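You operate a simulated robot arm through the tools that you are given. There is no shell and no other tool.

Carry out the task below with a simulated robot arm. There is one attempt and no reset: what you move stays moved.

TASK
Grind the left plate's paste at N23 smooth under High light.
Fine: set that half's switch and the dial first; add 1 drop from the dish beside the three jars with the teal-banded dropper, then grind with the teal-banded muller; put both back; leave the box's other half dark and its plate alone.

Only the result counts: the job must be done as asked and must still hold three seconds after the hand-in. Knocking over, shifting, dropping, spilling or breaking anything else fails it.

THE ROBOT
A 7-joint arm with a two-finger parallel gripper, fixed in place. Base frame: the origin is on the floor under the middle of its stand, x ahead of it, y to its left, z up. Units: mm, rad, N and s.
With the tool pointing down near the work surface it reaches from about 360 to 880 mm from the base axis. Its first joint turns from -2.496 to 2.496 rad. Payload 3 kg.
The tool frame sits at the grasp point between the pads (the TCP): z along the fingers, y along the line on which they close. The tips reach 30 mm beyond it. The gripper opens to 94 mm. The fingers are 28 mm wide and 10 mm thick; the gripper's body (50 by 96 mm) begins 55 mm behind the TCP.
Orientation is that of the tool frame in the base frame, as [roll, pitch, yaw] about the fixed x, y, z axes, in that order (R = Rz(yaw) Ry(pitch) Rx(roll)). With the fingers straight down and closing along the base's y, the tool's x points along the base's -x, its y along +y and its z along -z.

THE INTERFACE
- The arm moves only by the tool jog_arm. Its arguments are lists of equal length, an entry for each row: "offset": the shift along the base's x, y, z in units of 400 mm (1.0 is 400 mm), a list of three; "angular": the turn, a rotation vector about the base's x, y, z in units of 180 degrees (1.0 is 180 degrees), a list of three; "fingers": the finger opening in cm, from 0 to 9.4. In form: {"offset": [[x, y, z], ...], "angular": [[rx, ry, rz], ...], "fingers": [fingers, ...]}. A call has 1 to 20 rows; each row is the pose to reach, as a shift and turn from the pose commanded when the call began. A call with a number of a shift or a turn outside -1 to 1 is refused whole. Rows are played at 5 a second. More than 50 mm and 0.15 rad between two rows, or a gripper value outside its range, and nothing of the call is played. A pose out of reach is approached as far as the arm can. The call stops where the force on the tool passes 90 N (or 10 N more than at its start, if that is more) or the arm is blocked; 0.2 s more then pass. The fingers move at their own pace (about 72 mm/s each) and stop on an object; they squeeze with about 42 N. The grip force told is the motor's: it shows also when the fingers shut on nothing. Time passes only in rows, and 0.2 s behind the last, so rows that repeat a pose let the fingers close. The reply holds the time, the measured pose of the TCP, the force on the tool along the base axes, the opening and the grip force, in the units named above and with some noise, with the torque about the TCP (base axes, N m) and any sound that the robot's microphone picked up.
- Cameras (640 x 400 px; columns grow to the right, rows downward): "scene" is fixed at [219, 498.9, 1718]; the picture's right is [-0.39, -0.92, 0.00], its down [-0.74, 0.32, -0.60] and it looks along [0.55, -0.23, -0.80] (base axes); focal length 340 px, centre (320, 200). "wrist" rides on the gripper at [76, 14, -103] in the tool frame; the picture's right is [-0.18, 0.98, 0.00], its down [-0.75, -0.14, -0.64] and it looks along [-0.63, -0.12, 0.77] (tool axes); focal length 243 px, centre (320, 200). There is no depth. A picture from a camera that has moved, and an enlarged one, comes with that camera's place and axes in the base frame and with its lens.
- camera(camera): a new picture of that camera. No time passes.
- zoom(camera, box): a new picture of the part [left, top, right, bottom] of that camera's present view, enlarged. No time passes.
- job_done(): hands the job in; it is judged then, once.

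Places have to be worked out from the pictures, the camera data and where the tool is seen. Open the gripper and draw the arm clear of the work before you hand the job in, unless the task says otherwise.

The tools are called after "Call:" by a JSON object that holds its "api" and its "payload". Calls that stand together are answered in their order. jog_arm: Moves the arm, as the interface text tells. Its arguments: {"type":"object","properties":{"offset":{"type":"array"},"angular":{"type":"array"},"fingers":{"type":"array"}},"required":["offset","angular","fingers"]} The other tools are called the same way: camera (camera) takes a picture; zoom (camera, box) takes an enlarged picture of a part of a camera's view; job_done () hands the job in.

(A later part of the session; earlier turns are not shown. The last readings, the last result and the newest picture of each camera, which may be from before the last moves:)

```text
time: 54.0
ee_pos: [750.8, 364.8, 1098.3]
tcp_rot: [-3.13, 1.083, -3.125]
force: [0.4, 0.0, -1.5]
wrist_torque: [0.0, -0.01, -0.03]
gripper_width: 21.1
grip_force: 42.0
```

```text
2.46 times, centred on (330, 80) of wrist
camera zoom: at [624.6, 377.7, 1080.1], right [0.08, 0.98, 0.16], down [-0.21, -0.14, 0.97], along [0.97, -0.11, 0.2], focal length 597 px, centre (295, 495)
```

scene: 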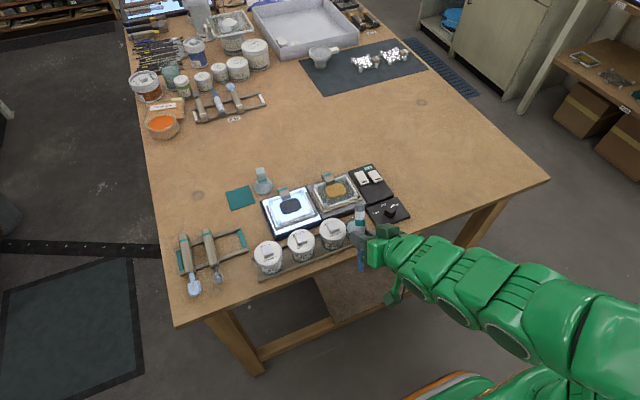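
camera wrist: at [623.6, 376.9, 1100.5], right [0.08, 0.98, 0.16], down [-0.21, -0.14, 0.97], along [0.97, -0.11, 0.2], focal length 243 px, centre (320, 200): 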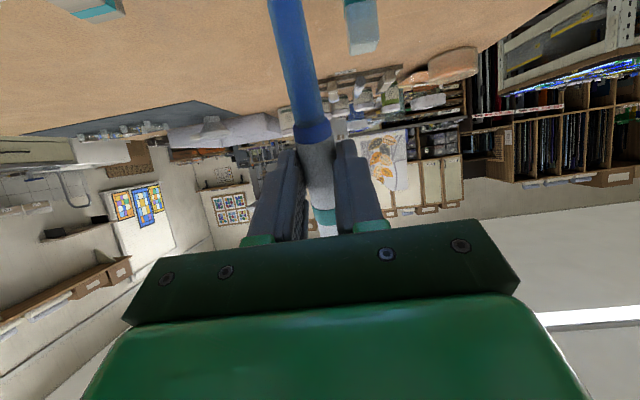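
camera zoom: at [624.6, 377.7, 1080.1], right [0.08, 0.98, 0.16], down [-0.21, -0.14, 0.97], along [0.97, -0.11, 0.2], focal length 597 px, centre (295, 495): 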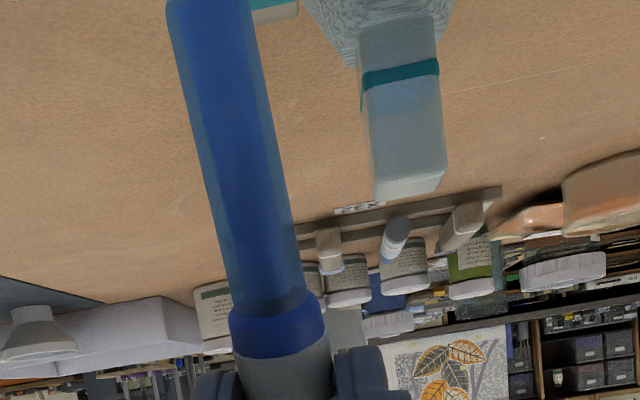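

The rod is full. No drop yet with the tip about 30 mm above the paste; I lower another 10 mm.

Call:
{"api": "jog_arm", "payload": {"offset": [[0, 0, -0.0125], [0, 0, -0.025], [0, 0, -0.025], [0, 0, -0.025]], "angular": [[0, 0, 0], [0, 0, 0], [0, 0, 0], [0, 0, 0]], "fingers": [1.8, 1.8, 1.8, 1.8]}}

Call:
{"api": "zoom", "payload": {"camera": "scene", "box": [240, 150, 340, 260]}}

Call:
{"api": "zoom", "payload": {"camera": "wrist", "box": [200, 0, 460, 160]}}

```text
time: 55.0
ee_pos: [751.3, 365.5, 1089.0]
tcp_rot: [-3.132, 1.082, -3.128]
force: [0.3, 0.1, -1.2]
wrist_torque: [0.01, -0.02, -0.05]
gripper_width: 21.0
grip_force: 41.8
```

```text
3.64 times, centred on (290, 205) of scene
camera zoom: at [219.0, 498.9, 1718.0], right [-0.39, -0.92, 0.0], down [-0.74, 0.32, -0.6], along [0.55, -0.23, -0.8], focal length 1234 px, centre (429, 182)
```

zoom: 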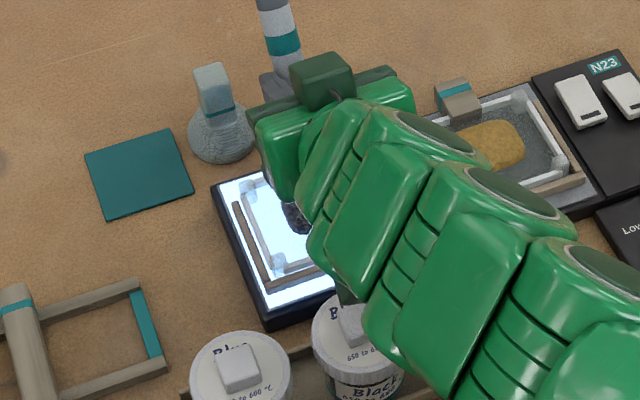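

```text
2.46 times, centred on (330, 80) of wrist
camera zoom: at [623.8, 378.1, 1070.2], right [0.08, 0.98, 0.16], down [-0.21, -0.14, 0.97], along [0.97, -0.11, 0.2], focal length 597 px, centre (295, 495)
```

zoom: 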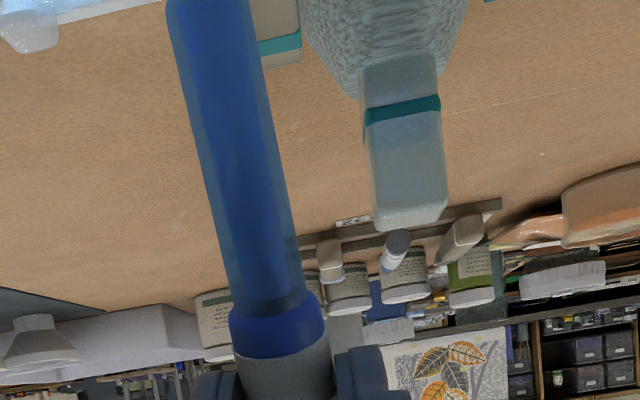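

Still no drop at ~20 mm above. Before going lower I check the clearance between the camera box and the Black jar's handle.

Call:
{"api": "zoom", "payload": {"camera": "scene", "box": [270, 200, 350, 260]}}

Call:
{"api": "zoom", "payload": {"camera": "wrist", "box": [160, 0, 320, 100]}}

```text
6.67 times, centred on (310, 230) of scene
camera zoom: at [219.0, 498.9, 1718.0], right [-0.39, -0.92, 0.0], down [-0.74, 0.32, -0.6], along [0.55, -0.23, -0.8], focal length 2263 px, centre (387, 0)
```

zoom: 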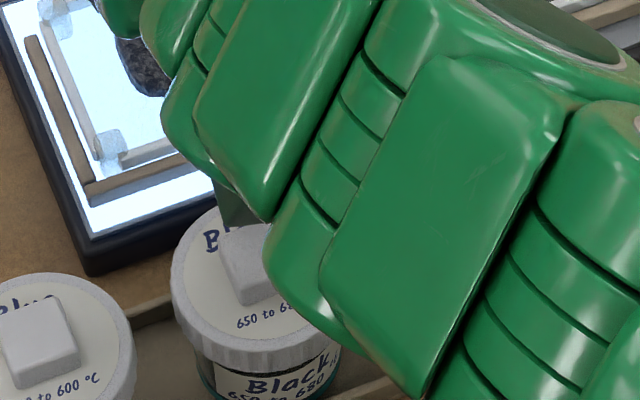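

```text
4.00 times, centred on (240, 50) of wrist
camera zoom: at [623.8, 378.1, 1070.2], right [0.08, 0.98, 0.16], down [-0.21, -0.14, 0.97], along [0.97, -0.11, 0.2], focal length 970 px, centre (640, 800)
```

zoom: 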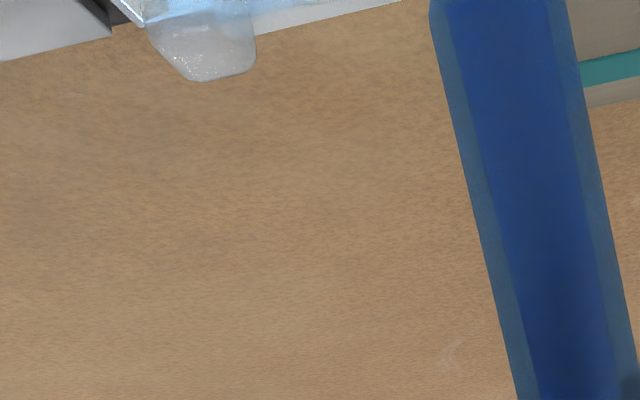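

The camera box is close above the Black jar's handle, so I reduce the tilt to 55° about the tip (which moves the camera up and forward), keeping the tip in place.

Call:
{"api": "jog_arm", "payload": {"offset": [[0.012, -0.002, 0.0], [0.025, -0.003, -0.004], [0.025, -0.003, -0.008], [0.025, -0.003, -0.008]], "angular": [[0, 0.02, 0], [0, 0.039, 0], [0, 0.039, 0], [0, 0.039, 0]], "fingers": [1.8, 1.8, 1.8, 1.8]}}

Call:
{"api": "zoom", "payload": {"camera": "wrist", "box": [200, 0, 460, 160]}}

```text
time: 56.0
ee_pos: [761.4, 363.5, 1085.7]
tcp_rot: [-3.137, 0.96, -3.13]
force: [0.6, -0.3, -0.4]
wrist_torque: [-0.02, 0.01, -0.01]
gripper_width: 21.3
grip_force: 41.3
```

```text
2.46 times, centred on (330, 80) of wrist
camera zoom: at [632.2, 376.7, 1082.9], right [0.1, 0.98, 0.15], down [-0.09, -0.14, 0.99], along [0.99, -0.11, 0.08], focal length 597 px, centre (295, 495)
```

zoom: 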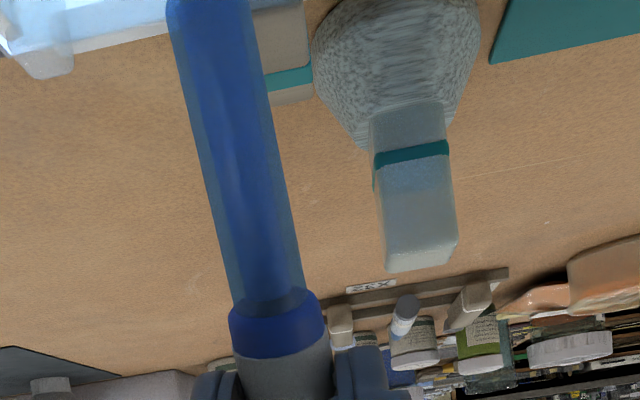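

Good clearance now (and I also fixed the muller handle top at ≈ (840, 408, 1025)). I lower the tip another 8 mm in small steps.

Call:
{"api": "jog_arm", "payload": {"offset": [[0, 0, -0.01], [0, 0, -0.02], [0, 0, -0.02]], "angular": [[0, 0, 0], [0, 0, 0], [0, 0, 0]], "fingers": [1.8, 1.8, 1.8]}}

Call:
{"api": "zoom", "payload": {"camera": "wrist", "box": [200, 0, 460, 160]}}

Call:
{"api": "zoom", "payload": {"camera": "scene", "box": [240, 160, 340, 230]}}

```text
time: 56.8
ee_pos: [762.0, 364.2, 1076.6]
tcp_rot: [-3.136, 0.96, -3.13]
force: [0.4, 0.3, -0.8]
wrist_torque: [0.0, 0.02, -0.01]
gripper_width: 21.0
grip_force: 41.8
```

```text
2.46 times, centred on (330, 80) of wrist
camera zoom: at [632.3, 376.9, 1074.5], right [0.1, 0.98, 0.15], down [-0.09, -0.14, 0.99], along [0.99, -0.11, 0.08], focal length 597 px, centre (295, 495)
```

zoom: 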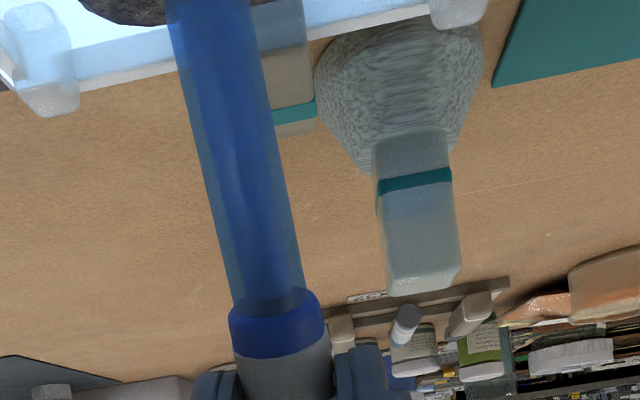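

```text
5.71 times, centred on (290, 195) of scene
camera zoom: at [219.0, 498.9, 1718.0], right [-0.39, -0.92, 0.0], down [-0.74, 0.32, -0.6], along [0.55, -0.23, -0.8], focal length 1940 px, centre (491, 229)
```

zoom: 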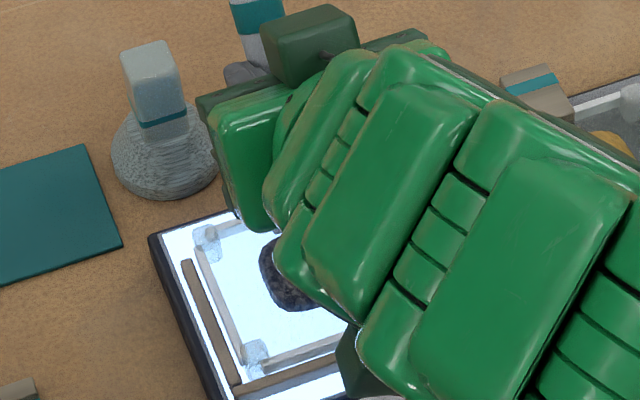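

The wrist view now shows the paste's far edge just beyond the tip; plate posts put the paste centre at about (738, 365). I shift 5 mm outward and lower 5 mm more.

Call:
{"api": "jog_arm", "payload": {"offset": [[0.0125, 0, 0], [0.0125, 0, -0.006], [0.0125, 0, -0.0125], [0.0125, 0, -0.0125]], "angular": [[0, 0, 0], [0, 0, 0], [0, 0, 0], [0, 0, 0]], "fingers": [1.8, 1.8, 1.8, 1.8]}}

Call:
{"api": "zoom", "payload": {"camera": "wrist", "box": [200, 0, 460, 160]}}

```text
time: 57.8
ee_pos: [767.4, 363.7, 1073.4]
tcp_rot: [-3.136, 0.961, -3.13]
force: [0.6, -0.1, -2.0]
wrist_torque: [-0.02, 0.02, -0.02]
gripper_width: 21.0
grip_force: 42.2
```

```text
2.46 times, centred on (330, 80) of wrist
camera zoom: at [637.6, 376.8, 1070.1], right [0.1, 0.98, 0.15], down [-0.09, -0.14, 0.99], along [0.99, -0.11, 0.08], focal length 597 px, centre (295, 495)
```

zoom: 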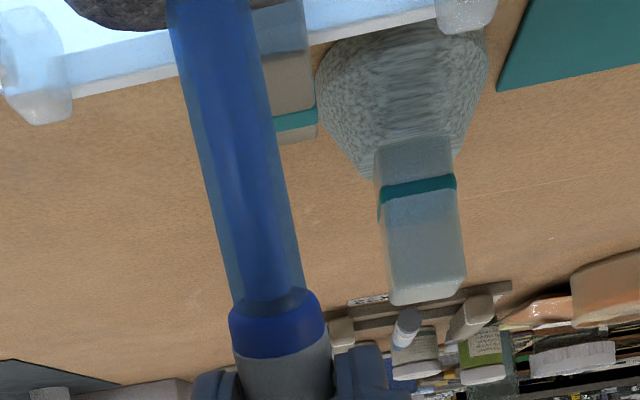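

Still no drop at ~9 mm. I lower 3 mm and then 3 mm more, pausing to listen.

Call:
{"api": "jog_arm", "payload": {"offset": [[0, 0, -0.0075], [0, 0, -0.0075], [0, 0, -0.0075]], "angular": [[0, 0, 0], [0, 0, 0], [0, 0, 0]], "fingers": [1.8, 1.8, 1.8]}}

Call:
{"api": "zoom", "payload": {"camera": "wrist", "box": [200, 0, 360, 100]}}

```text
time: 58.6
ee_pos: [765.0, 364.1, 1070.8]
tcp_rot: [-3.136, 0.961, -3.131]
force: [-0.2, -0.2, -1.1]
wrist_torque: [0.01, 0.04, 0.03]
gripper_width: 21.1
grip_force: 41.9
```

```text
4.00 times, centred on (280, 50) of wrist
camera zoom: at [637.7, 376.9, 1066.9], right [0.1, 0.98, 0.15], down [-0.09, -0.14, 0.99], along [0.99, -0.11, 0.08], focal length 970 px, centre (480, 800)
```

zoom: 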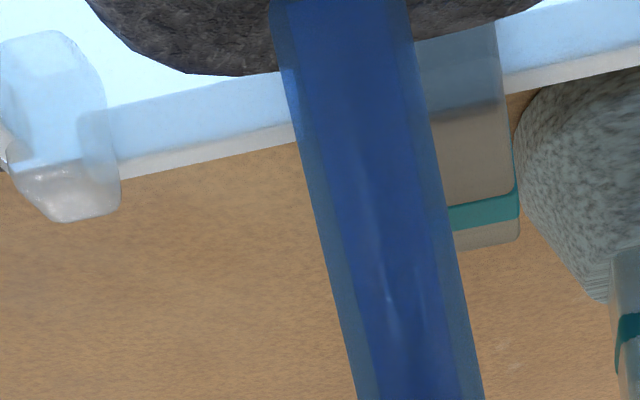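

The rod is well centred over the paste. Another 3 mm down.

Call:
{"api": "jog_arm", "payload": {"offset": [[0, 0, -0.0075], [0, 0, -0.0075], [0, 0, -0.0075]], "angular": [[0, 0, 0], [0, 0, 0], [0, 0, 0]], "fingers": [1.8, 1.8, 1.8]}}

Call:
{"api": "zoom", "payload": {"camera": "wrist", "box": [200, 0, 360, 100]}}

```text
time: 59.4
ee_pos: [765.8, 364.1, 1068.2]
tcp_rot: [-3.136, 0.96, -3.129]
force: [0.4, 0.0, -1.4]
wrist_torque: [-0.04, 0.04, 0.02]
gripper_width: 21.0
grip_force: 41.7
```

```text
4.00 times, centred on (280, 50) of wrist
camera zoom: at [637.3, 377.0, 1064.0], right [0.1, 0.98, 0.15], down [-0.09, -0.14, 0.99], along [0.99, -0.11, 0.08], focal length 970 px, centre (480, 800)
```

zoom: 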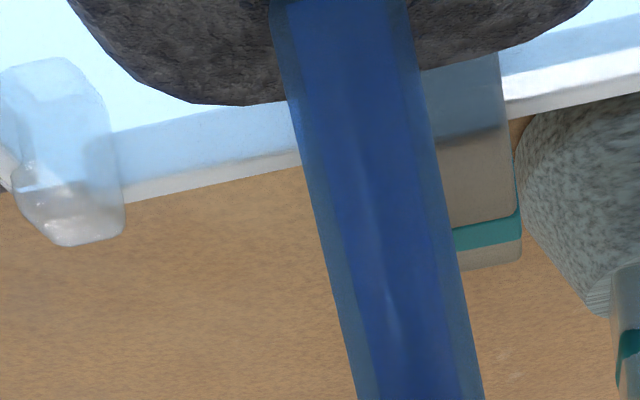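

No drop at tip ≈ z 990. I continue 2 mm at a time toward the paste surface, watching force and sound.

Call:
{"api": "jog_arm", "payload": {"offset": [[0, 0, -0.005], [0, 0, -0.01], [0, 0, -0.01]], "angular": [[0, 0, 0], [0, 0, 0], [0, 0, 0]], "fingers": [1.8, 1.8, 1.8]}}

Call:
{"api": "zoom", "payload": {"camera": "wrist", "box": [200, 0, 360, 100]}}

```text
time: 60.2
ee_pos: [767.4, 364.6, 1064.6]
tcp_rot: [-3.14, 0.961, -3.131]
force: [9.8, -0.7, 29.6]
wrist_torque: [-0.01, 0.0, 0.01]
gripper_width: 21.2
grip_force: 42.1
```

```text
4.00 times, centred on (280, 50) of wrist
camera zoom: at [637.8, 377.1, 1061.4], right [0.1, 0.98, 0.15], down [-0.09, -0.14, 0.99], along [0.99, -0.11, 0.08], focal length 970 px, centre (480, 800)
```

zoom: 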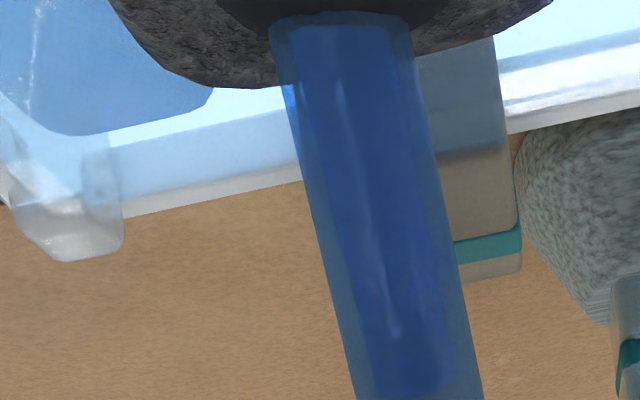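

The tip touched (30 N) and something changed in the view: a dark wet-looking spot at the tip and a blue patch at left. I raise 12 mm at once and look.

Call:
{"api": "jog_arm", "payload": {"offset": [[0, 0, 0.015], [0, 0, 0.03]], "angular": [[0, 0, 0], [0, 0, 0]], "fingers": [1.8, 1.8]}}

Call:
{"api": "camera", "payload": {"camera": "wrist"}}

Call:
{"api": "zoom", "payload": {"camera": "wrist", "box": [200, 0, 360, 100]}}

Call:
{"api": "zoom", "payload": {"camera": "scene", "box": [240, 160, 340, 230]}}

```text
time: 60.8
ee_pos: [765.6, 363.2, 1074.7]
tcp_rot: [-3.134, 0.959, -3.132]
force: [0.7, -0.1, -0.5]
wrist_torque: [0.01, 0.05, -0.01]
gripper_width: 21.0
grip_force: 41.9
```

```text
taken
camera wrist: at [637.2, 376.6, 1071.7], right [0.1, 0.98, 0.15], down [-0.09, -0.14, 0.99], along [0.99, -0.11, 0.08], focal length 243 px, centre (320, 200)
```

wrist: 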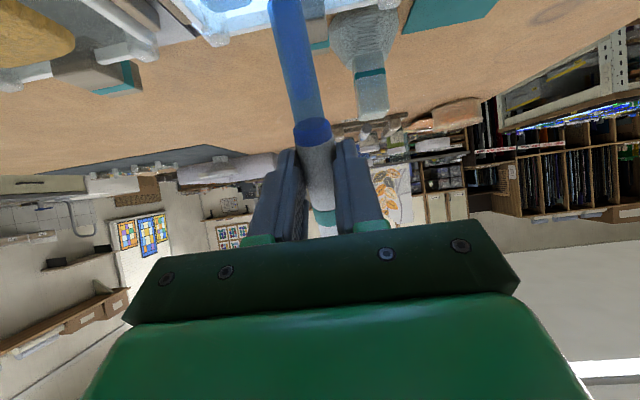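

```text
4.00 times, centred on (280, 50) of wrist
camera zoom: at [637.2, 376.6, 1071.7], right [0.1, 0.98, 0.15], down [-0.09, -0.14, 0.99], along [0.99, -0.11, 0.08], focal length 970 px, centre (480, 800)
```

zoom: 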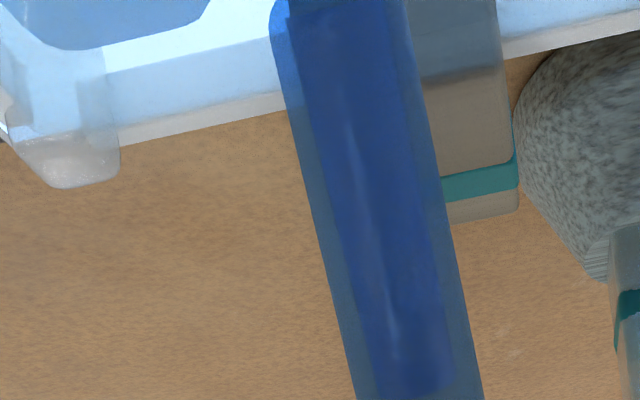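

```text
5.71 times, centred on (290, 195) of scene
camera zoom: at [219.0, 498.9, 1718.0], right [-0.39, -0.92, 0.0], down [-0.74, 0.32, -0.6], along [0.55, -0.23, -0.8], focal length 1940 px, centre (491, 229)
```

zoom: 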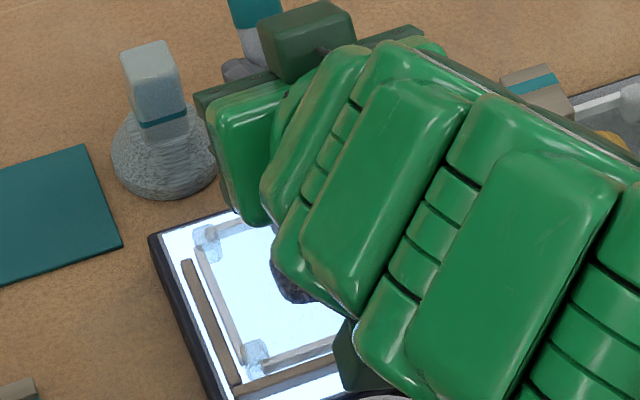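

A blue patch appeared on the plate near (760, 332). I lift straight up and pull back so the scene camera can see the plate.

Call:
{"api": "jog_arm", "payload": {"offset": [[0, 0, 0.1], [0, 0, 0.16], [-0.08, -0.06, 0.18], [-0.18, -0.14, 0.18], [-0.28, -0.24, 0.18], [-0.34, -0.325, 0.18], [-0.34, -0.325, 0.18]], "angular": [[0, 0, 0], [0, 0, 0], [0, 0, 0], [0, 0, 0], [0, 0, 0], [0, 0, 0], [0, 0, 0]], "fingers": [1.8, 1.8, 1.8, 1.8, 1.8, 1.8, 1.8]}}

Call:
{"api": "zoom", "payload": {"camera": "scene", "box": [240, 160, 340, 230]}}

Call:
{"api": "camera", "payload": {"camera": "wrist"}}

Call:
{"api": "camera", "payload": {"camera": "scene"}}

```text
refused: row 4 steps farther than a row can; nothing moved
```

```text
5.71 times, centred on (290, 195) of scene
camera zoom: at [219.0, 498.9, 1718.0], right [-0.39, -0.92, 0.0], down [-0.74, 0.32, -0.6], along [0.55, -0.23, -0.8], focal length 1940 px, centre (491, 229)
```

zoom: 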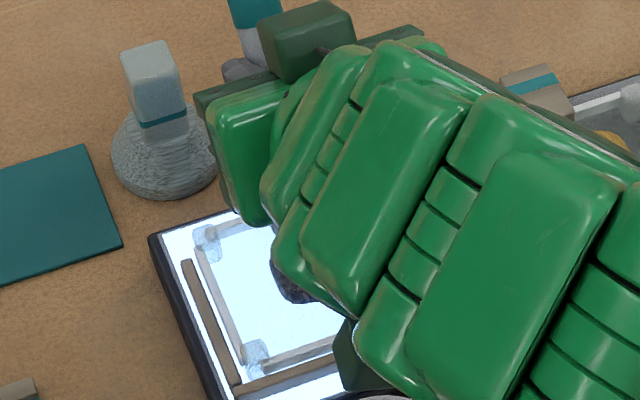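

```text
taken
camera wrist: at [637.2, 376.6, 1071.7], right [0.1, 0.98, 0.15], down [-0.09, -0.14, 0.99], along [0.99, -0.11, 0.08], focal length 243 px, centre (320, 200)
```

wrist: 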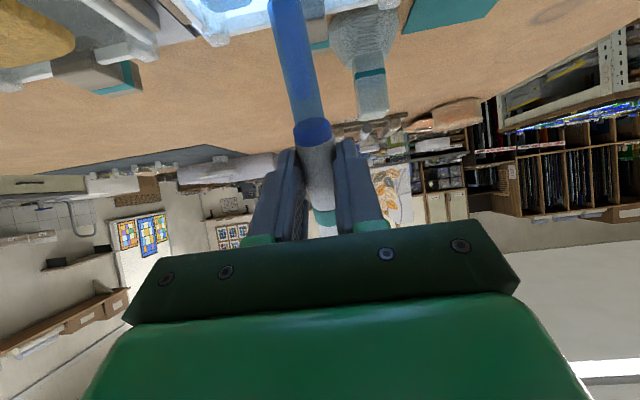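

```text
taken
```

scene: 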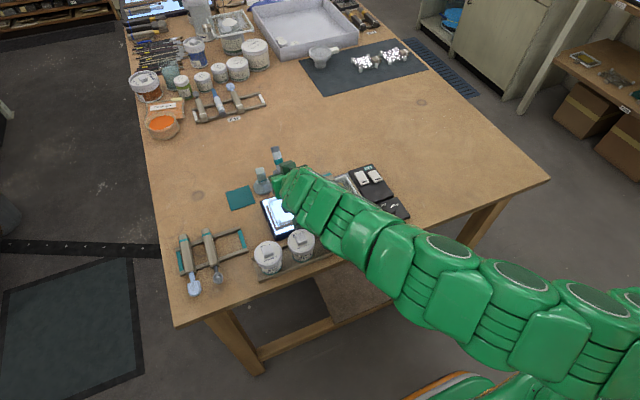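

The call was refused for a too-large step; nothing moved. I repeat with smaller steps.

Call:
{"api": "jog_arm", "payload": {"offset": [[0, 0, 0.08], [0, 0, 0.16], [-0.06, -0.06, 0.18], [-0.13, -0.13, 0.18], [-0.2, -0.2, 0.18], [-0.27, -0.27, 0.18], [-0.34, -0.325, 0.18], [-0.34, -0.325, 0.18]], "angular": [[0, 0, 0], [0, 0, 0], [0, 0, 0], [0, 0, 0], [0, 0, 0], [0, 0, 0], [0, 0, 0], [0, 0, 0]], "fingers": [1.8, 1.8, 1.8, 1.8, 1.8, 1.8, 1.8, 1.8]}}

Call:
{"api": "zoom", "payload": {"camera": "scene", "box": [240, 160, 340, 230]}}

Call:
{"api": "camera", "payload": {"camera": "wrist"}}

```text
time: 62.6
ee_pos: [630.1, 233.5, 1146.4]
tcp_rot: [-3.137, 0.957, -3.129]
force: [0.0, 0.5, -0.8]
wrist_torque: [-0.02, 0.02, 0.03]
gripper_width: 21.1
grip_force: 41.6
```

```text
5.71 times, centred on (290, 195) of scene
camera zoom: at [219.0, 498.9, 1718.0], right [-0.39, -0.92, 0.0], down [-0.74, 0.32, -0.6], along [0.55, -0.23, -0.8], focal length 1940 px, centre (491, 229)
```

zoom: 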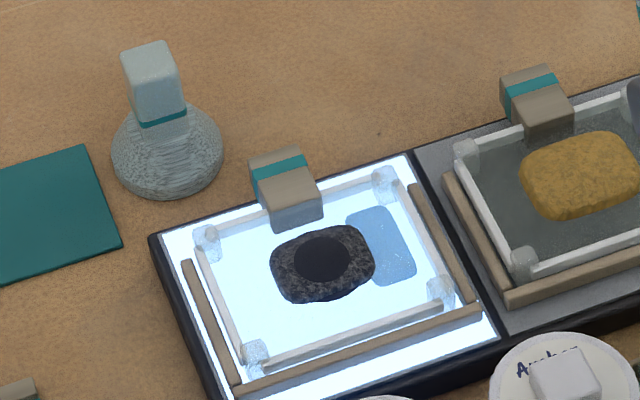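

```text
taken
camera wrist: at [501.9, 246.2, 1143.6], right [0.1, 0.98, 0.15], down [-0.09, -0.14, 0.99], along [0.99, -0.11, 0.08], focal length 243 px, centre (320, 200)
```

wrist: 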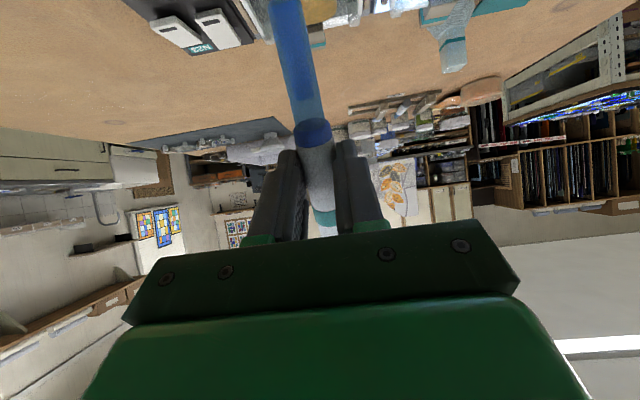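

The paste now shows a dark wet spot, and a blue rounded patch appeared beside it on the plate. I zoom in to understand it.

Call:
{"api": "zoom", "payload": {"camera": "scene", "box": [270, 183, 325, 223]}}

Call:
{"api": "zoom", "payload": {"camera": "scene", "box": [310, 165, 380, 215]}}

Call:
{"api": "zoom", "payload": {"camera": "wrist", "box": [230, 0, 390, 130]}}

```text
10.00 times, centred on (298, 203) of scene
camera zoom: at [219.0, 498.9, 1718.0], right [-0.39, -0.92, 0.0], down [-0.74, 0.32, -0.6], along [0.55, -0.23, -0.8], focal length 3394 px, centre (545, 170)
```

zoom: 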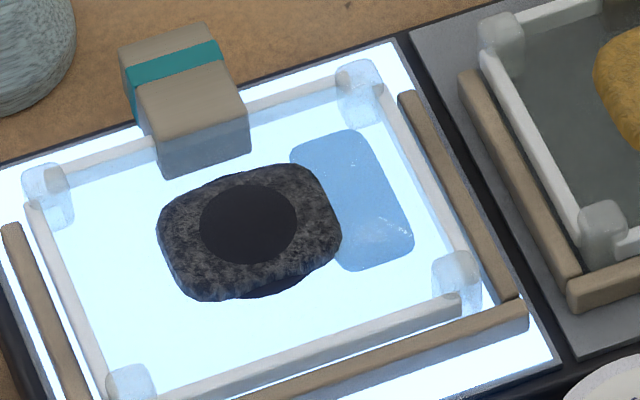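

```text
8.00 times, centred on (345, 190) of scene
camera zoom: at [219.0, 498.9, 1718.0], right [-0.39, -0.92, 0.0], down [-0.74, 0.32, -0.6], along [0.55, -0.23, -0.8], focal length 2716 px, centre (120, 280)
```

zoom: 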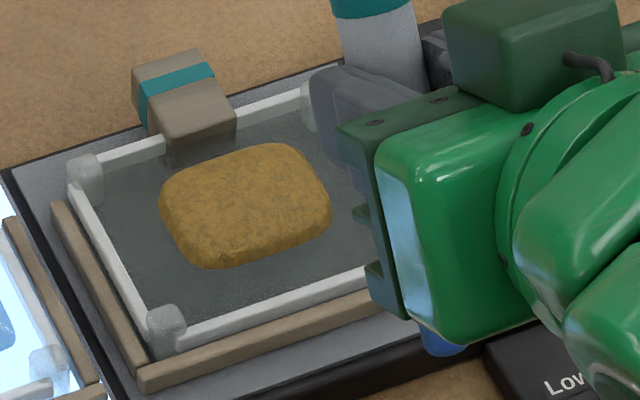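

```text
3.08 times, centred on (310, 65) of wrist
camera zoom: at [501.9, 246.2, 1143.6], right [0.1, 0.98, 0.15], down [-0.09, -0.14, 0.99], along [0.99, -0.11, 0.08], focal length 746 px, centre (351, 615)
```

zoom: 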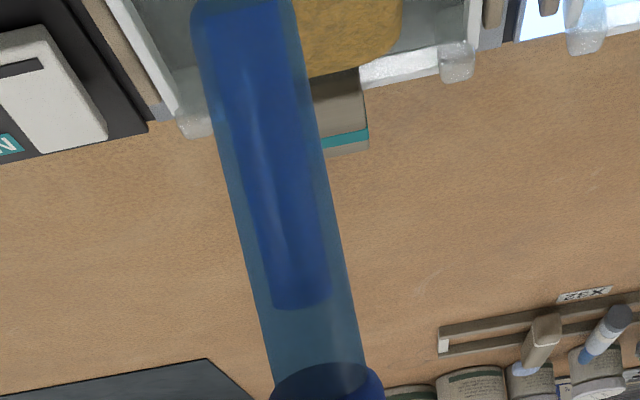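

One wet spot is on the paste and the dropper's level dropped by roughly a quarter, so a drop has been delivered. I now take the dropper back: level the hand while swinging high over to the rack.

Call:
{"api": "jog_arm", "payload": {"offset": [[-0.01, 0.05, 0.01], [-0.025, 0.12, 0.01], [-0.04, 0.19, 0.01], [-0.055, 0.26, 0.01], [-0.07, 0.33, 0.01], [-0.085, 0.4, 0.01], [-0.1, 0.47, 0.01], [-0.115, 0.55, 0.01], [-0.125, 0.64, 0.01], [-0.125, 0.69, 0.01], [-0.125, 0.69, 0.01]], "angular": [[0, 0.034, 0], [0, 0.068, 0], [0, 0.102, 0], [0, 0.136, 0], [0, 0.17, 0], [0, 0.204, 0], [0, 0.238, 0], [0, 0.272, 0], [0, 0.3046, 0], [0, 0.3046, 0], [0, 0.3046, 0]], "fingers": [1.8, 1.8, 1.8, 1.8, 1.8, 1.8, 1.8, 1.8, 1.8, 1.8, 1.8]}}

Call:
{"api": "camera", "payload": {"camera": "wrist"}}

Call:
{"api": "zoom", "payload": {"camera": "scene", "box": [160, 180, 320, 300]}}

```text
time: 65.0
ee_pos: [581.8, 511.0, 1152.9]
tcp_rot: [3.139, 0.003, -3.135]
force: [0.1, 0.2, -0.4]
wrist_torque: [0.01, -0.03, -0.02]
gripper_width: 21.1
grip_force: 42.3
```

```text
taken
camera wrist: at [503.3, 524.3, 1255.4], right [0.18, 0.98, 0.0], down [0.75, -0.14, 0.64], along [0.63, -0.11, -0.77], focal length 243 px, centre (320, 200)
```

wrist: 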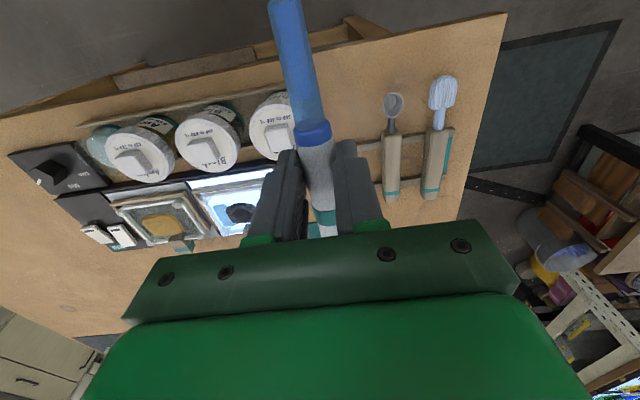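

```text
3.33 times, centred on (240, 240) of scene
camera zoom: at [219.0, 498.9, 1718.0], right [-0.39, -0.92, 0.0], down [-0.74, 0.32, -0.6], along [0.55, -0.23, -0.8], focal length 1132 px, centre (587, 67)
```

zoom: 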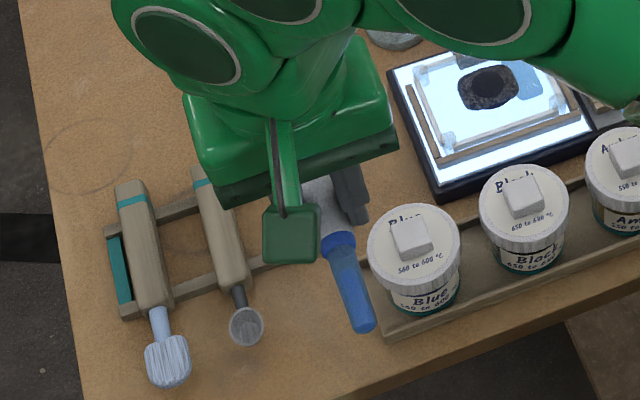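

Level again. I follow the pick-up path in reverse to hover over the dropper's slot (a few mm nearer in x to cancel the slip).

Call:
{"api": "jog_arm", "payload": {"offset": [[0.06, 0.02, -0.05], [0.12, 0.04, -0.13], [0.17, 0.054, -0.225], [0.21, 0.054, -0.28], [0.2455, 0.054, -0.31], [0.2455, 0.054, -0.31]], "angular": [[0, 0, -0.003], [0, 0, -0.003], [0, 0, -0.003], [0, 0, -0.003], [0, 0, -0.003], [0, 0, -0.003]], "fingers": [1.8, 1.8, 1.8, 1.8, 1.8, 1.8]}}

Call:
{"api": "zoom", "payload": {"camera": "wrist", "box": [220, 60, 420, 210]}}

Call:
{"api": "zoom", "payload": {"camera": "scene", "box": [170, 210, 270, 280]}}

```text
time: 66.4
ee_pos: [678.0, 531.0, 1026.3]
tcp_rot: [3.139, 0.004, 3.138]
force: [0.6, 0.5, -1.2]
wrist_torque: [-0.01, 0.03, -0.01]
gripper_width: 20.7
grip_force: 41.7
```

```text
2.67 times, centred on (320, 135) of wrist
camera zoom: at [601.1, 546.2, 1129.5], right [0.19, 0.98, 0.0], down [0.75, -0.15, 0.64], along [0.63, -0.12, -0.77], focal length 647 px, centre (320, 373)
```

zoom: 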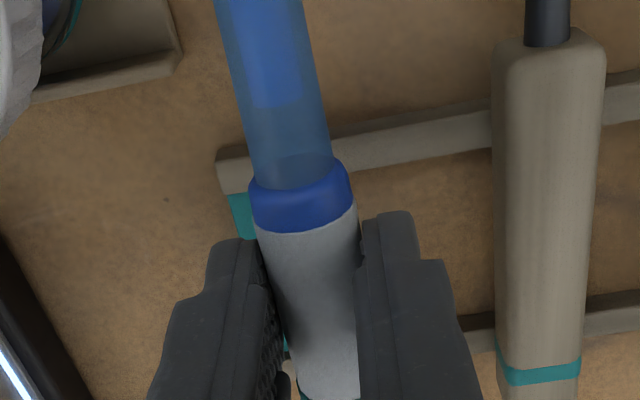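

```text
5.71 times, centred on (220, 245) of scene
camera zoom: at [219.0, 498.9, 1718.0], right [-0.39, -0.92, 0.0], down [-0.74, 0.32, -0.6], along [0.55, -0.23, -0.8], focal length 1940 px, centre (891, -57)
```

zoom: 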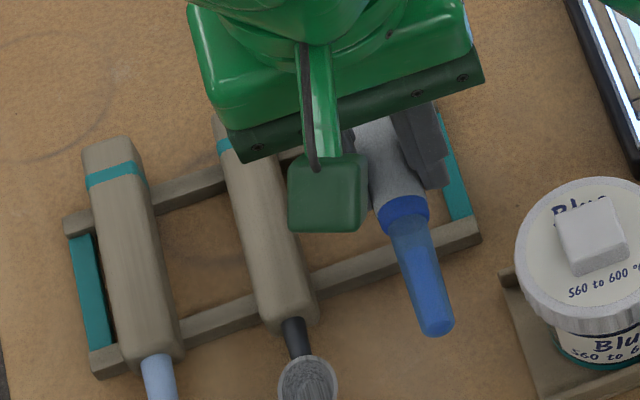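

Aligned over the slot. I lower to just above resting height and check.

Call:
{"api": "jog_arm", "payload": {"offset": [[0.003, 0.002, -0.03], [0.003, 0.002, -0.06], [0.003, 0.002, -0.075], [0.003, 0.002, -0.08]], "angular": [[0, 0, 0], [0, 0, 0], [0, 0, 0], [0, 0, 0]], "fingers": [1.8, 1.8, 1.8, 1.8]}}

Call:
{"api": "zoom", "payload": {"camera": "wrist", "box": [220, 60, 420, 210]}}

```text
time: 67.4
ee_pos: [679.2, 531.6, 994.8]
tcp_rot: [3.139, 0.001, 3.14]
force: [0.1, 0.2, -1.2]
wrist_torque: [0.0, 0.0, 0.01]
gripper_width: 20.9
grip_force: 42.6
```

```text
2.67 times, centred on (320, 135) of wrist
camera zoom: at [602.7, 545.9, 1097.5], right [0.19, 0.98, 0.0], down [0.75, -0.15, 0.64], along [0.63, -0.12, -0.77], focal length 647 px, centre (320, 373)
```

zoom: 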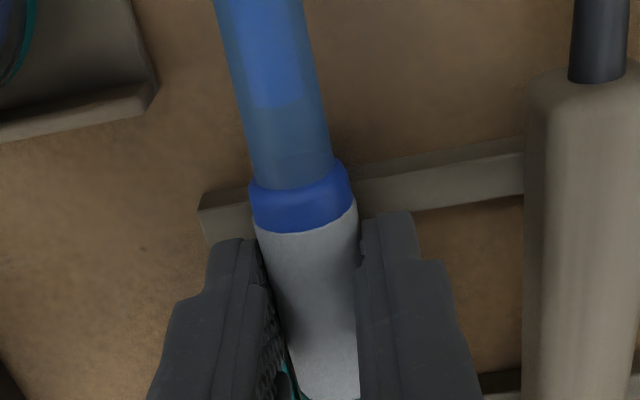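

Nearly identical to the grasp view, about 3–4 mm high. I lower the last millimetres with force feedback.

Call:
{"api": "jog_arm", "payload": {"offset": [[0, 0.0025, -0.004], [0, 0.0025, -0.008], [0, 0.0025, -0.008]], "angular": [[0, 0, 0], [0, 0, 0], [0, 0, 0]], "fingers": [1.8, 1.8, 1.8]}}

```text
time: 68.2
ee_pos: [680.0, 534.3, 992.0]
tcp_rot: [3.136, 0.005, 3.14]
force: [2.9, 2.3, 16.7]
wrist_torque: [-0.01, -1.22, 0.15]
gripper_width: 21.1
grip_force: 42.0
```

Contact at the back rail (the dropper is slightly tail-low in the grip). I press 1 mm more to level it on both rails, then open a little to let it settle.

Call:
{"api": "jog_arm", "payload": {"offset": [[0, 0, -0.0025], [0, 0, -0.0025], [0, 0, -0.0025], [0, 0, -0.0025]], "angular": [[0, 0, 0], [0, 0, 0], [0, 0, 0], [0, 0, 0]], "fingers": [1.8, 2.3, 2.5, 2.5]}}

Call:
{"api": "zoom", "payload": {"camera": "wrist", "box": [220, 60, 420, 210]}}

Call:
{"api": "zoom", "payload": {"camera": "scene", "box": [170, 210, 270, 280]}}

```text
time: 69.2
ee_pos: [679.0, 532.9, 990.5]
tcp_rot: [3.139, 0.001, 3.14]
force: [-0.2, -0.1, 0.6]
wrist_torque: [-0.01, 0.03, 0.02]
gripper_width: 24.8
grip_force: 0.1
```

```text
2.67 times, centred on (320, 135) of wrist
camera zoom: at [602.8, 546.8, 1093.2], right [0.19, 0.98, 0.0], down [0.75, -0.15, 0.64], along [0.63, -0.12, -0.77], focal length 647 px, centre (320, 373)
```

zoom: 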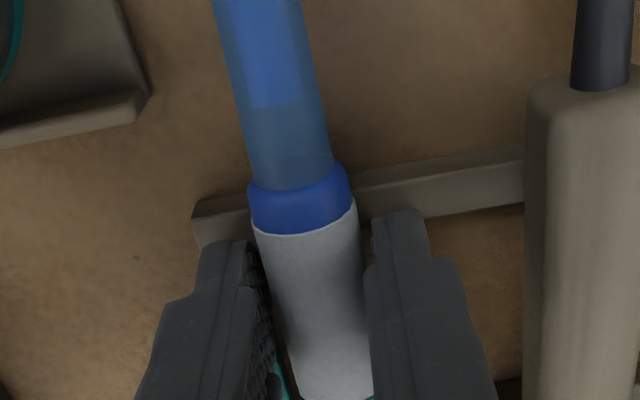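

```text
5.71 times, centred on (220, 245) of scene
camera zoom: at [219.0, 498.9, 1718.0], right [-0.39, -0.92, 0.0], down [-0.74, 0.32, -0.6], along [0.55, -0.23, -0.8], focal length 1940 px, centre (891, -57)
```

zoom: 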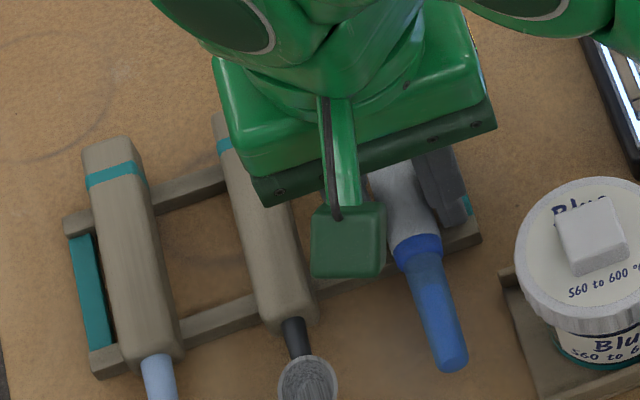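

The dropper rests on both rails in its place. I open wider and lift straight up.

Call:
{"api": "jog_arm", "payload": {"offset": [[0, 0, 0], [0, 0, 0], [0, 0, 0.03], [0, 0, 0.07], [-0.02, 0, 0.12], [-0.06, -0.02, 0.2], [-0.1, -0.06, 0.28], [-0.1, -0.06, 0.28]], "angular": [[0, 0, 0], [0, 0, 0], [0, 0, 0], [0, 0, 0], [0, 0, 0], [0, 0, 0], [0, 0, 0], [0, 0, 0]], "fingers": [3.2, 4.0, 4.0, 4.0, 4.0, 4.0, 4.0, 4.0]}}

Call:
{"api": "camera", "payload": {"camera": "wrist"}}

Call:
{"api": "zoom", "payload": {"camera": "scene", "box": [160, 180, 320, 300]}}

```text
time: 71.0
ee_pos: [638.7, 508.4, 1102.2]
tcp_rot: [3.137, 0.003, 3.138]
force: [-0.1, -0.9, 0.1]
wrist_torque: [0.02, -0.04, 0.0]
gripper_width: 39.9
grip_force: 0.0
```

```text
taken
camera wrist: at [560.7, 521.3, 1204.8], right [0.19, 0.98, 0.0], down [0.75, -0.15, 0.64], along [0.63, -0.12, -0.77], focal length 243 px, centre (320, 200)
```

wrist: 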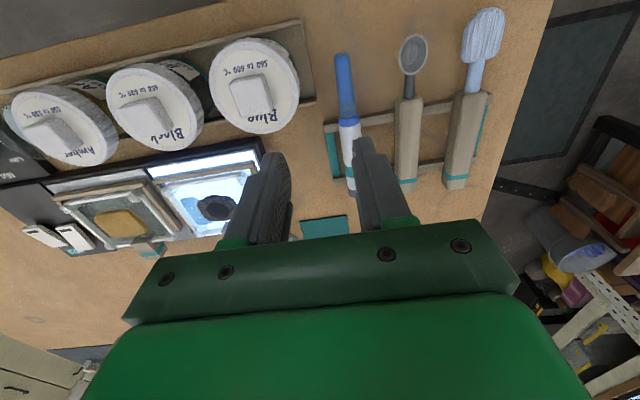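

```text
3.33 times, centred on (240, 240) of scene
camera zoom: at [219.0, 498.9, 1718.0], right [-0.39, -0.92, 0.0], down [-0.74, 0.32, -0.6], along [0.55, -0.23, -0.8], focal length 1132 px, centre (587, 67)
```

zoom: 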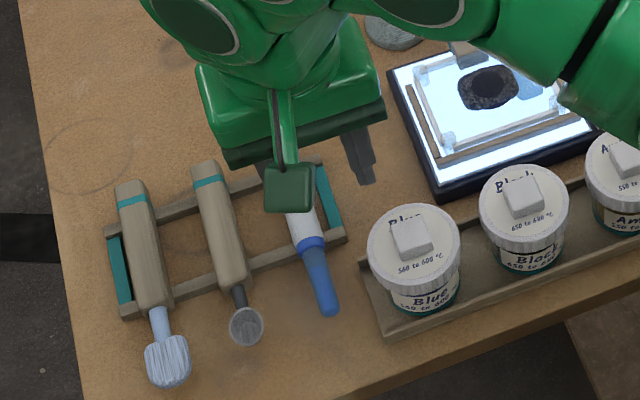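

The dropper is back exactly in its slot, spoon and brush untouched. Next I move over the left plate to view the paste, frame and the muller.

Call:
{"api": "jog_arm", "payload": {"offset": [[0.03, -0.08, 0.02], [0.06, -0.16, 0.02], [0.1, -0.24, 0.01], [0.15, -0.29, 0.0], [0.19, -0.3, -0.01], [0.19, -0.3, -0.01]], "angular": [[0, 0, 0], [0, 0, 0], [0, 0, 0], [0, 0, 0], [0, 0, 0], [0, 0, 0]], "fingers": [5, 7, 9, 9.4, 9.4, 9.4]}}

Call:
{"api": "camera", "payload": {"camera": "wrist"}}

Call:
{"api": "zoom", "payload": {"camera": "wrist", "box": [230, 80, 430, 240]}}

```text
time: 72.4
ee_pos: [716.8, 390.9, 1099.6]
tcp_rot: [3.137, 0.006, 3.141]
force: [-0.6, 0.0, -0.8]
wrist_torque: [0.01, 0.01, -0.01]
gripper_width: 94.2
grip_force: 0.1
```

```text
taken
camera wrist: at [639.1, 404.0, 1202.7], right [0.19, 0.98, 0.01], down [0.75, -0.15, 0.64], along [0.63, -0.12, -0.77], focal length 243 px, centre (320, 200)
```

wrist: 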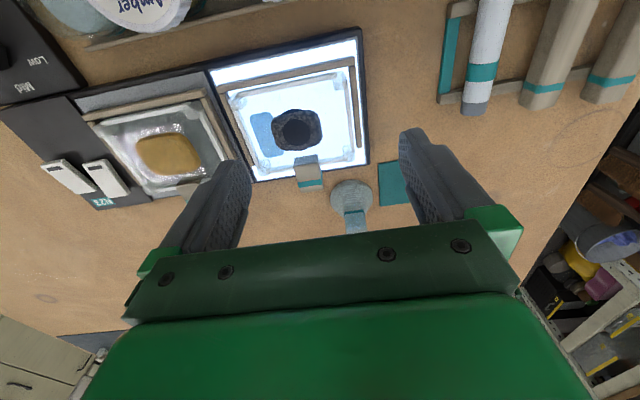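

```text
2.50 times, centred on (330, 160) of wrist
camera zoom: at [639.1, 404.0, 1202.7], right [0.19, 0.98, 0.01], down [0.75, -0.15, 0.64], along [0.63, -0.12, -0.77], focal length 606 px, centre (295, 300)
```

zoom: 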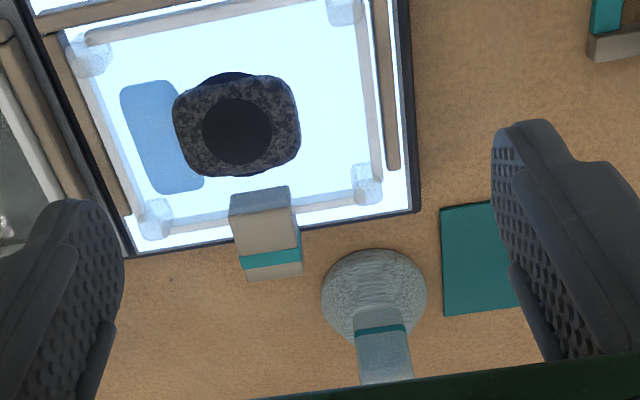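

I zoom in on the paste and patch.

Call:
{"api": "zoom", "payload": {"camera": "wrist", "box": [240, 90, 340, 170]}}

Call:
{"api": "zoom", "payload": {"camera": "wrist", "box": [310, 160, 400, 236]}}

```text
5.00 times, centred on (290, 130) of wrist
camera zoom: at [639.1, 404.0, 1202.7], right [0.19, 0.98, 0.01], down [0.75, -0.15, 0.64], along [0.63, -0.12, -0.77], focal length 1213 px, centre (470, 550)
```

zoom: 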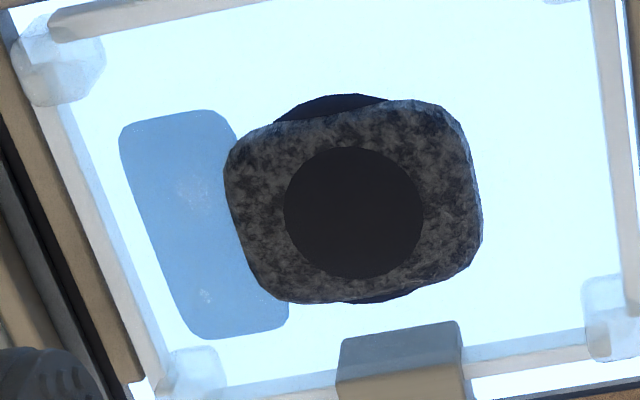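

```text
5.26 times, centred on (355, 198) of wrist
camera zoom: at [639.1, 404.0, 1202.7], right [0.19, 0.98, 0.01], down [0.75, -0.15, 0.64], along [0.63, -0.12, -0.77], focal length 1277 px, centre (136, 210)
```

zoom: 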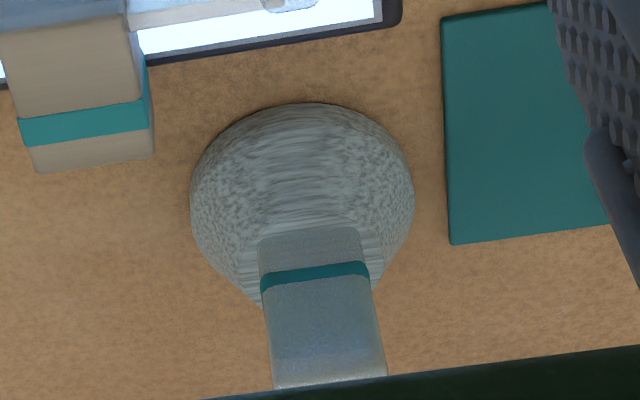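

The view gives the muller: 23 mm square handle centred at ≈ (840.5, 409), z 985–1032, base Ø56 mm; paste centre ≈ (730, 366), frame posts at x 695–763, y 323–411. The muller is beyond straight-down reach, so I tilt the hand outward 33° and line up with its handle.

Call:
{"api": "jog_arm", "payload": {"offset": [[0.03, 0.01, 0.0], [0.07, 0.02, 0.0], [0.11, 0.03, -0.005], [0.15, 0.04, -0.01], [0.183, 0.0445, -0.0165], [0.183, 0.0445, -0.0165]], "angular": [[0, -0.045, 0], [0, -0.09, 0], [0, -0.135, 0], [0, -0.18, 0], [0, -0.1852, 0], [0, -0.1852, 0]], "fingers": [8, 6.5, 5.5, 5, 5, 5]}}

Call:
{"api": "camera", "payload": {"camera": "wrist"}}

Call:
{"api": "zoom", "payload": {"camera": "wrist", "box": [230, 60, 430, 220]}}

Call:
{"api": "zoom", "payload": {"camera": "scene", "box": [230, 130, 350, 220]}}

```text
time: 73.8
ee_pos: [789.8, 408.0, 1093.2]
tcp_rot: [3.137, 0.588, 3.14]
force: [-0.2, 0.0, -0.3]
wrist_torque: [0.0, -0.01, -0.02]
gripper_width: 49.9
grip_force: 0.1
```

```text
taken
camera wrist: at [668.7, 421.3, 1136.1], right [0.15, 0.98, 0.11], down [0.27, -0.15, 0.95], along [0.95, -0.12, -0.29], focal length 243 px, centre (320, 200)
```

wrist: 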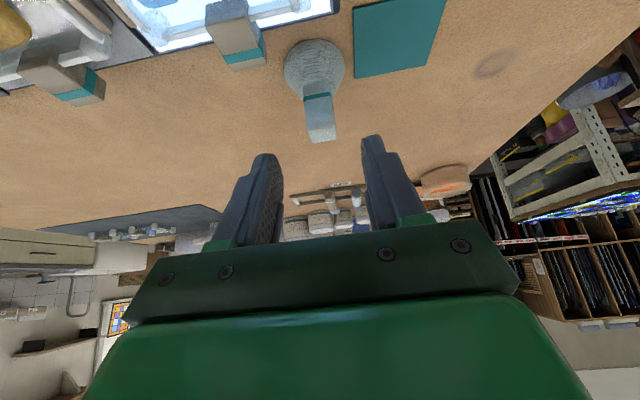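

```text
2.50 times, centred on (330, 140) of wrist
camera zoom: at [668.7, 421.3, 1136.1], right [0.15, 0.98, 0.11], down [0.27, -0.15, 0.95], along [0.95, -0.12, -0.29], focal length 606 px, centre (295, 350)
```

zoom: 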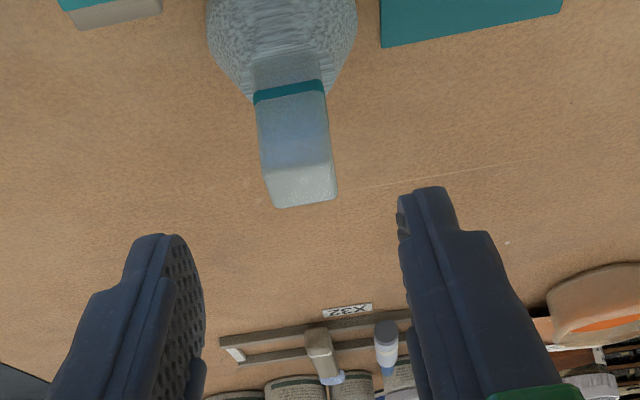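

```text
4.44 times, centred on (290, 175) of scene
camera zoom: at [219.0, 498.9, 1718.0], right [-0.39, -0.92, 0.0], down [-0.74, 0.32, -0.6], along [0.55, -0.23, -0.8], focal length 1509 px, centre (453, 311)
```

zoom: 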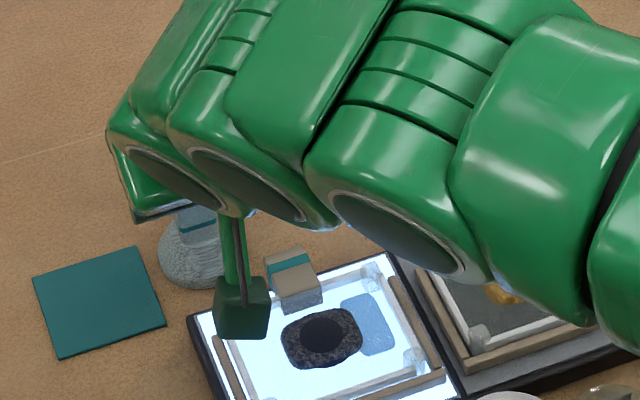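

Handle top centre ≈ (839, 408.6, 1030), aligned with the hand. I advance along the finger direction about two thirds of the way and check.

Call:
{"api": "jog_arm", "payload": {"offset": [[0.03, 0.0015, -0.045], [0.06, 0.0015, -0.09], [0.075, 0.0015, -0.115], [0.075, 0.0015, -0.115]], "angular": [[0, 0, 0], [0, 0, 0], [0, 0, 0], [0, 0, 0]], "fingers": [5, 5, 5, 5]}}

Call:
{"api": "zoom", "payload": {"camera": "wrist", "box": [230, 60, 430, 220]}}

Call:
{"api": "zoom", "payload": {"camera": "scene", "box": [230, 130, 350, 220]}}

```text
time: 74.8
ee_pos: [818.3, 408.1, 1047.0]
tcp_rot: [3.136, 0.584, 3.139]
force: [-0.1, -0.9, -0.5]
wrist_torque: [-0.01, 0.0, -0.01]
gripper_width: 50.0
grip_force: 0.0
```

```text
2.50 times, centred on (330, 140) of wrist
camera zoom: at [697.3, 421.4, 1091.1], right [0.15, 0.98, 0.11], down [0.27, -0.15, 0.95], along [0.95, -0.12, -0.29], focal length 606 px, centre (295, 350)
```

zoom: 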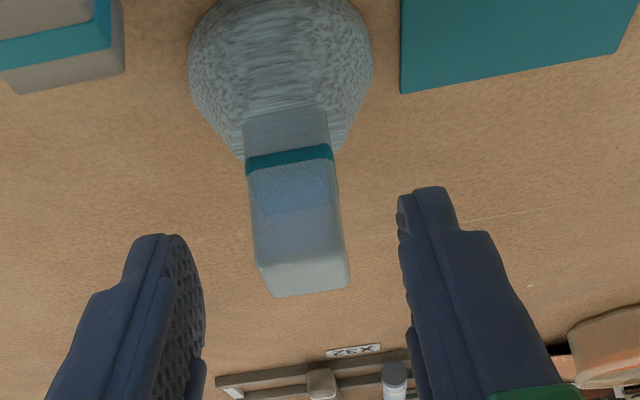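

```text
4.44 times, centred on (290, 175) of scene
camera zoom: at [219.0, 498.9, 1718.0], right [-0.39, -0.92, 0.0], down [-0.74, 0.32, -0.6], along [0.55, -0.23, -0.8], focal length 1509 px, centre (453, 311)
```

zoom: 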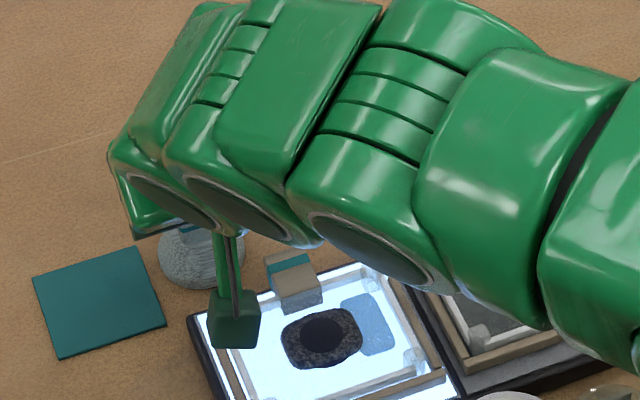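

The handle is centred between the fingers. I go the rest of the way so the pads cover the handle's upper part, and check contact-free.

Call:
{"api": "jog_arm", "payload": {"offset": [[0.015, 0.0015, -0.025], [0.03, 0.0015, -0.05], [0.03, 0.0015, -0.056], [0.03, 0.0015, -0.056]], "angular": [[0, 0, 0], [0, 0, 0], [0, 0, 0], [0, 0, 0]], "fingers": [5, 5, 5, 5]}}

Call:
{"api": "zoom", "payload": {"camera": "wrist", "box": [230, 60, 430, 220]}}

```text
time: 75.8
ee_pos: [831.3, 408.6, 1023.7]
tcp_rot: [3.137, 0.585, 3.138]
force: [0.0, -0.2, -1.1]
wrist_torque: [0.01, 0.0, 0.02]
gripper_width: 50.3
grip_force: 0.1
```

```text
2.50 times, centred on (330, 140) of wrist
camera zoom: at [709.7, 421.8, 1068.1], right [0.15, 0.98, 0.11], down [0.27, -0.15, 0.95], along [0.95, -0.12, -0.29], focal length 606 px, centre (295, 350)
```

zoom: 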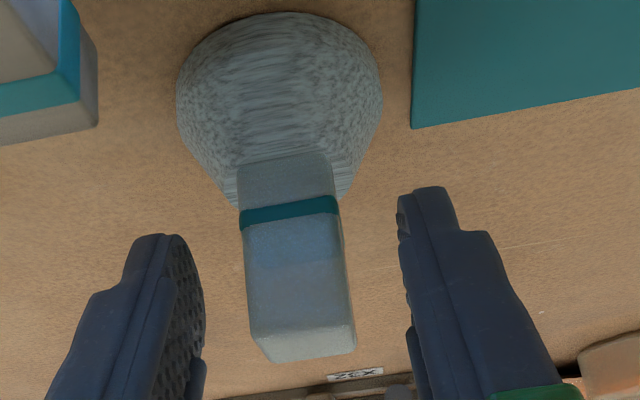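

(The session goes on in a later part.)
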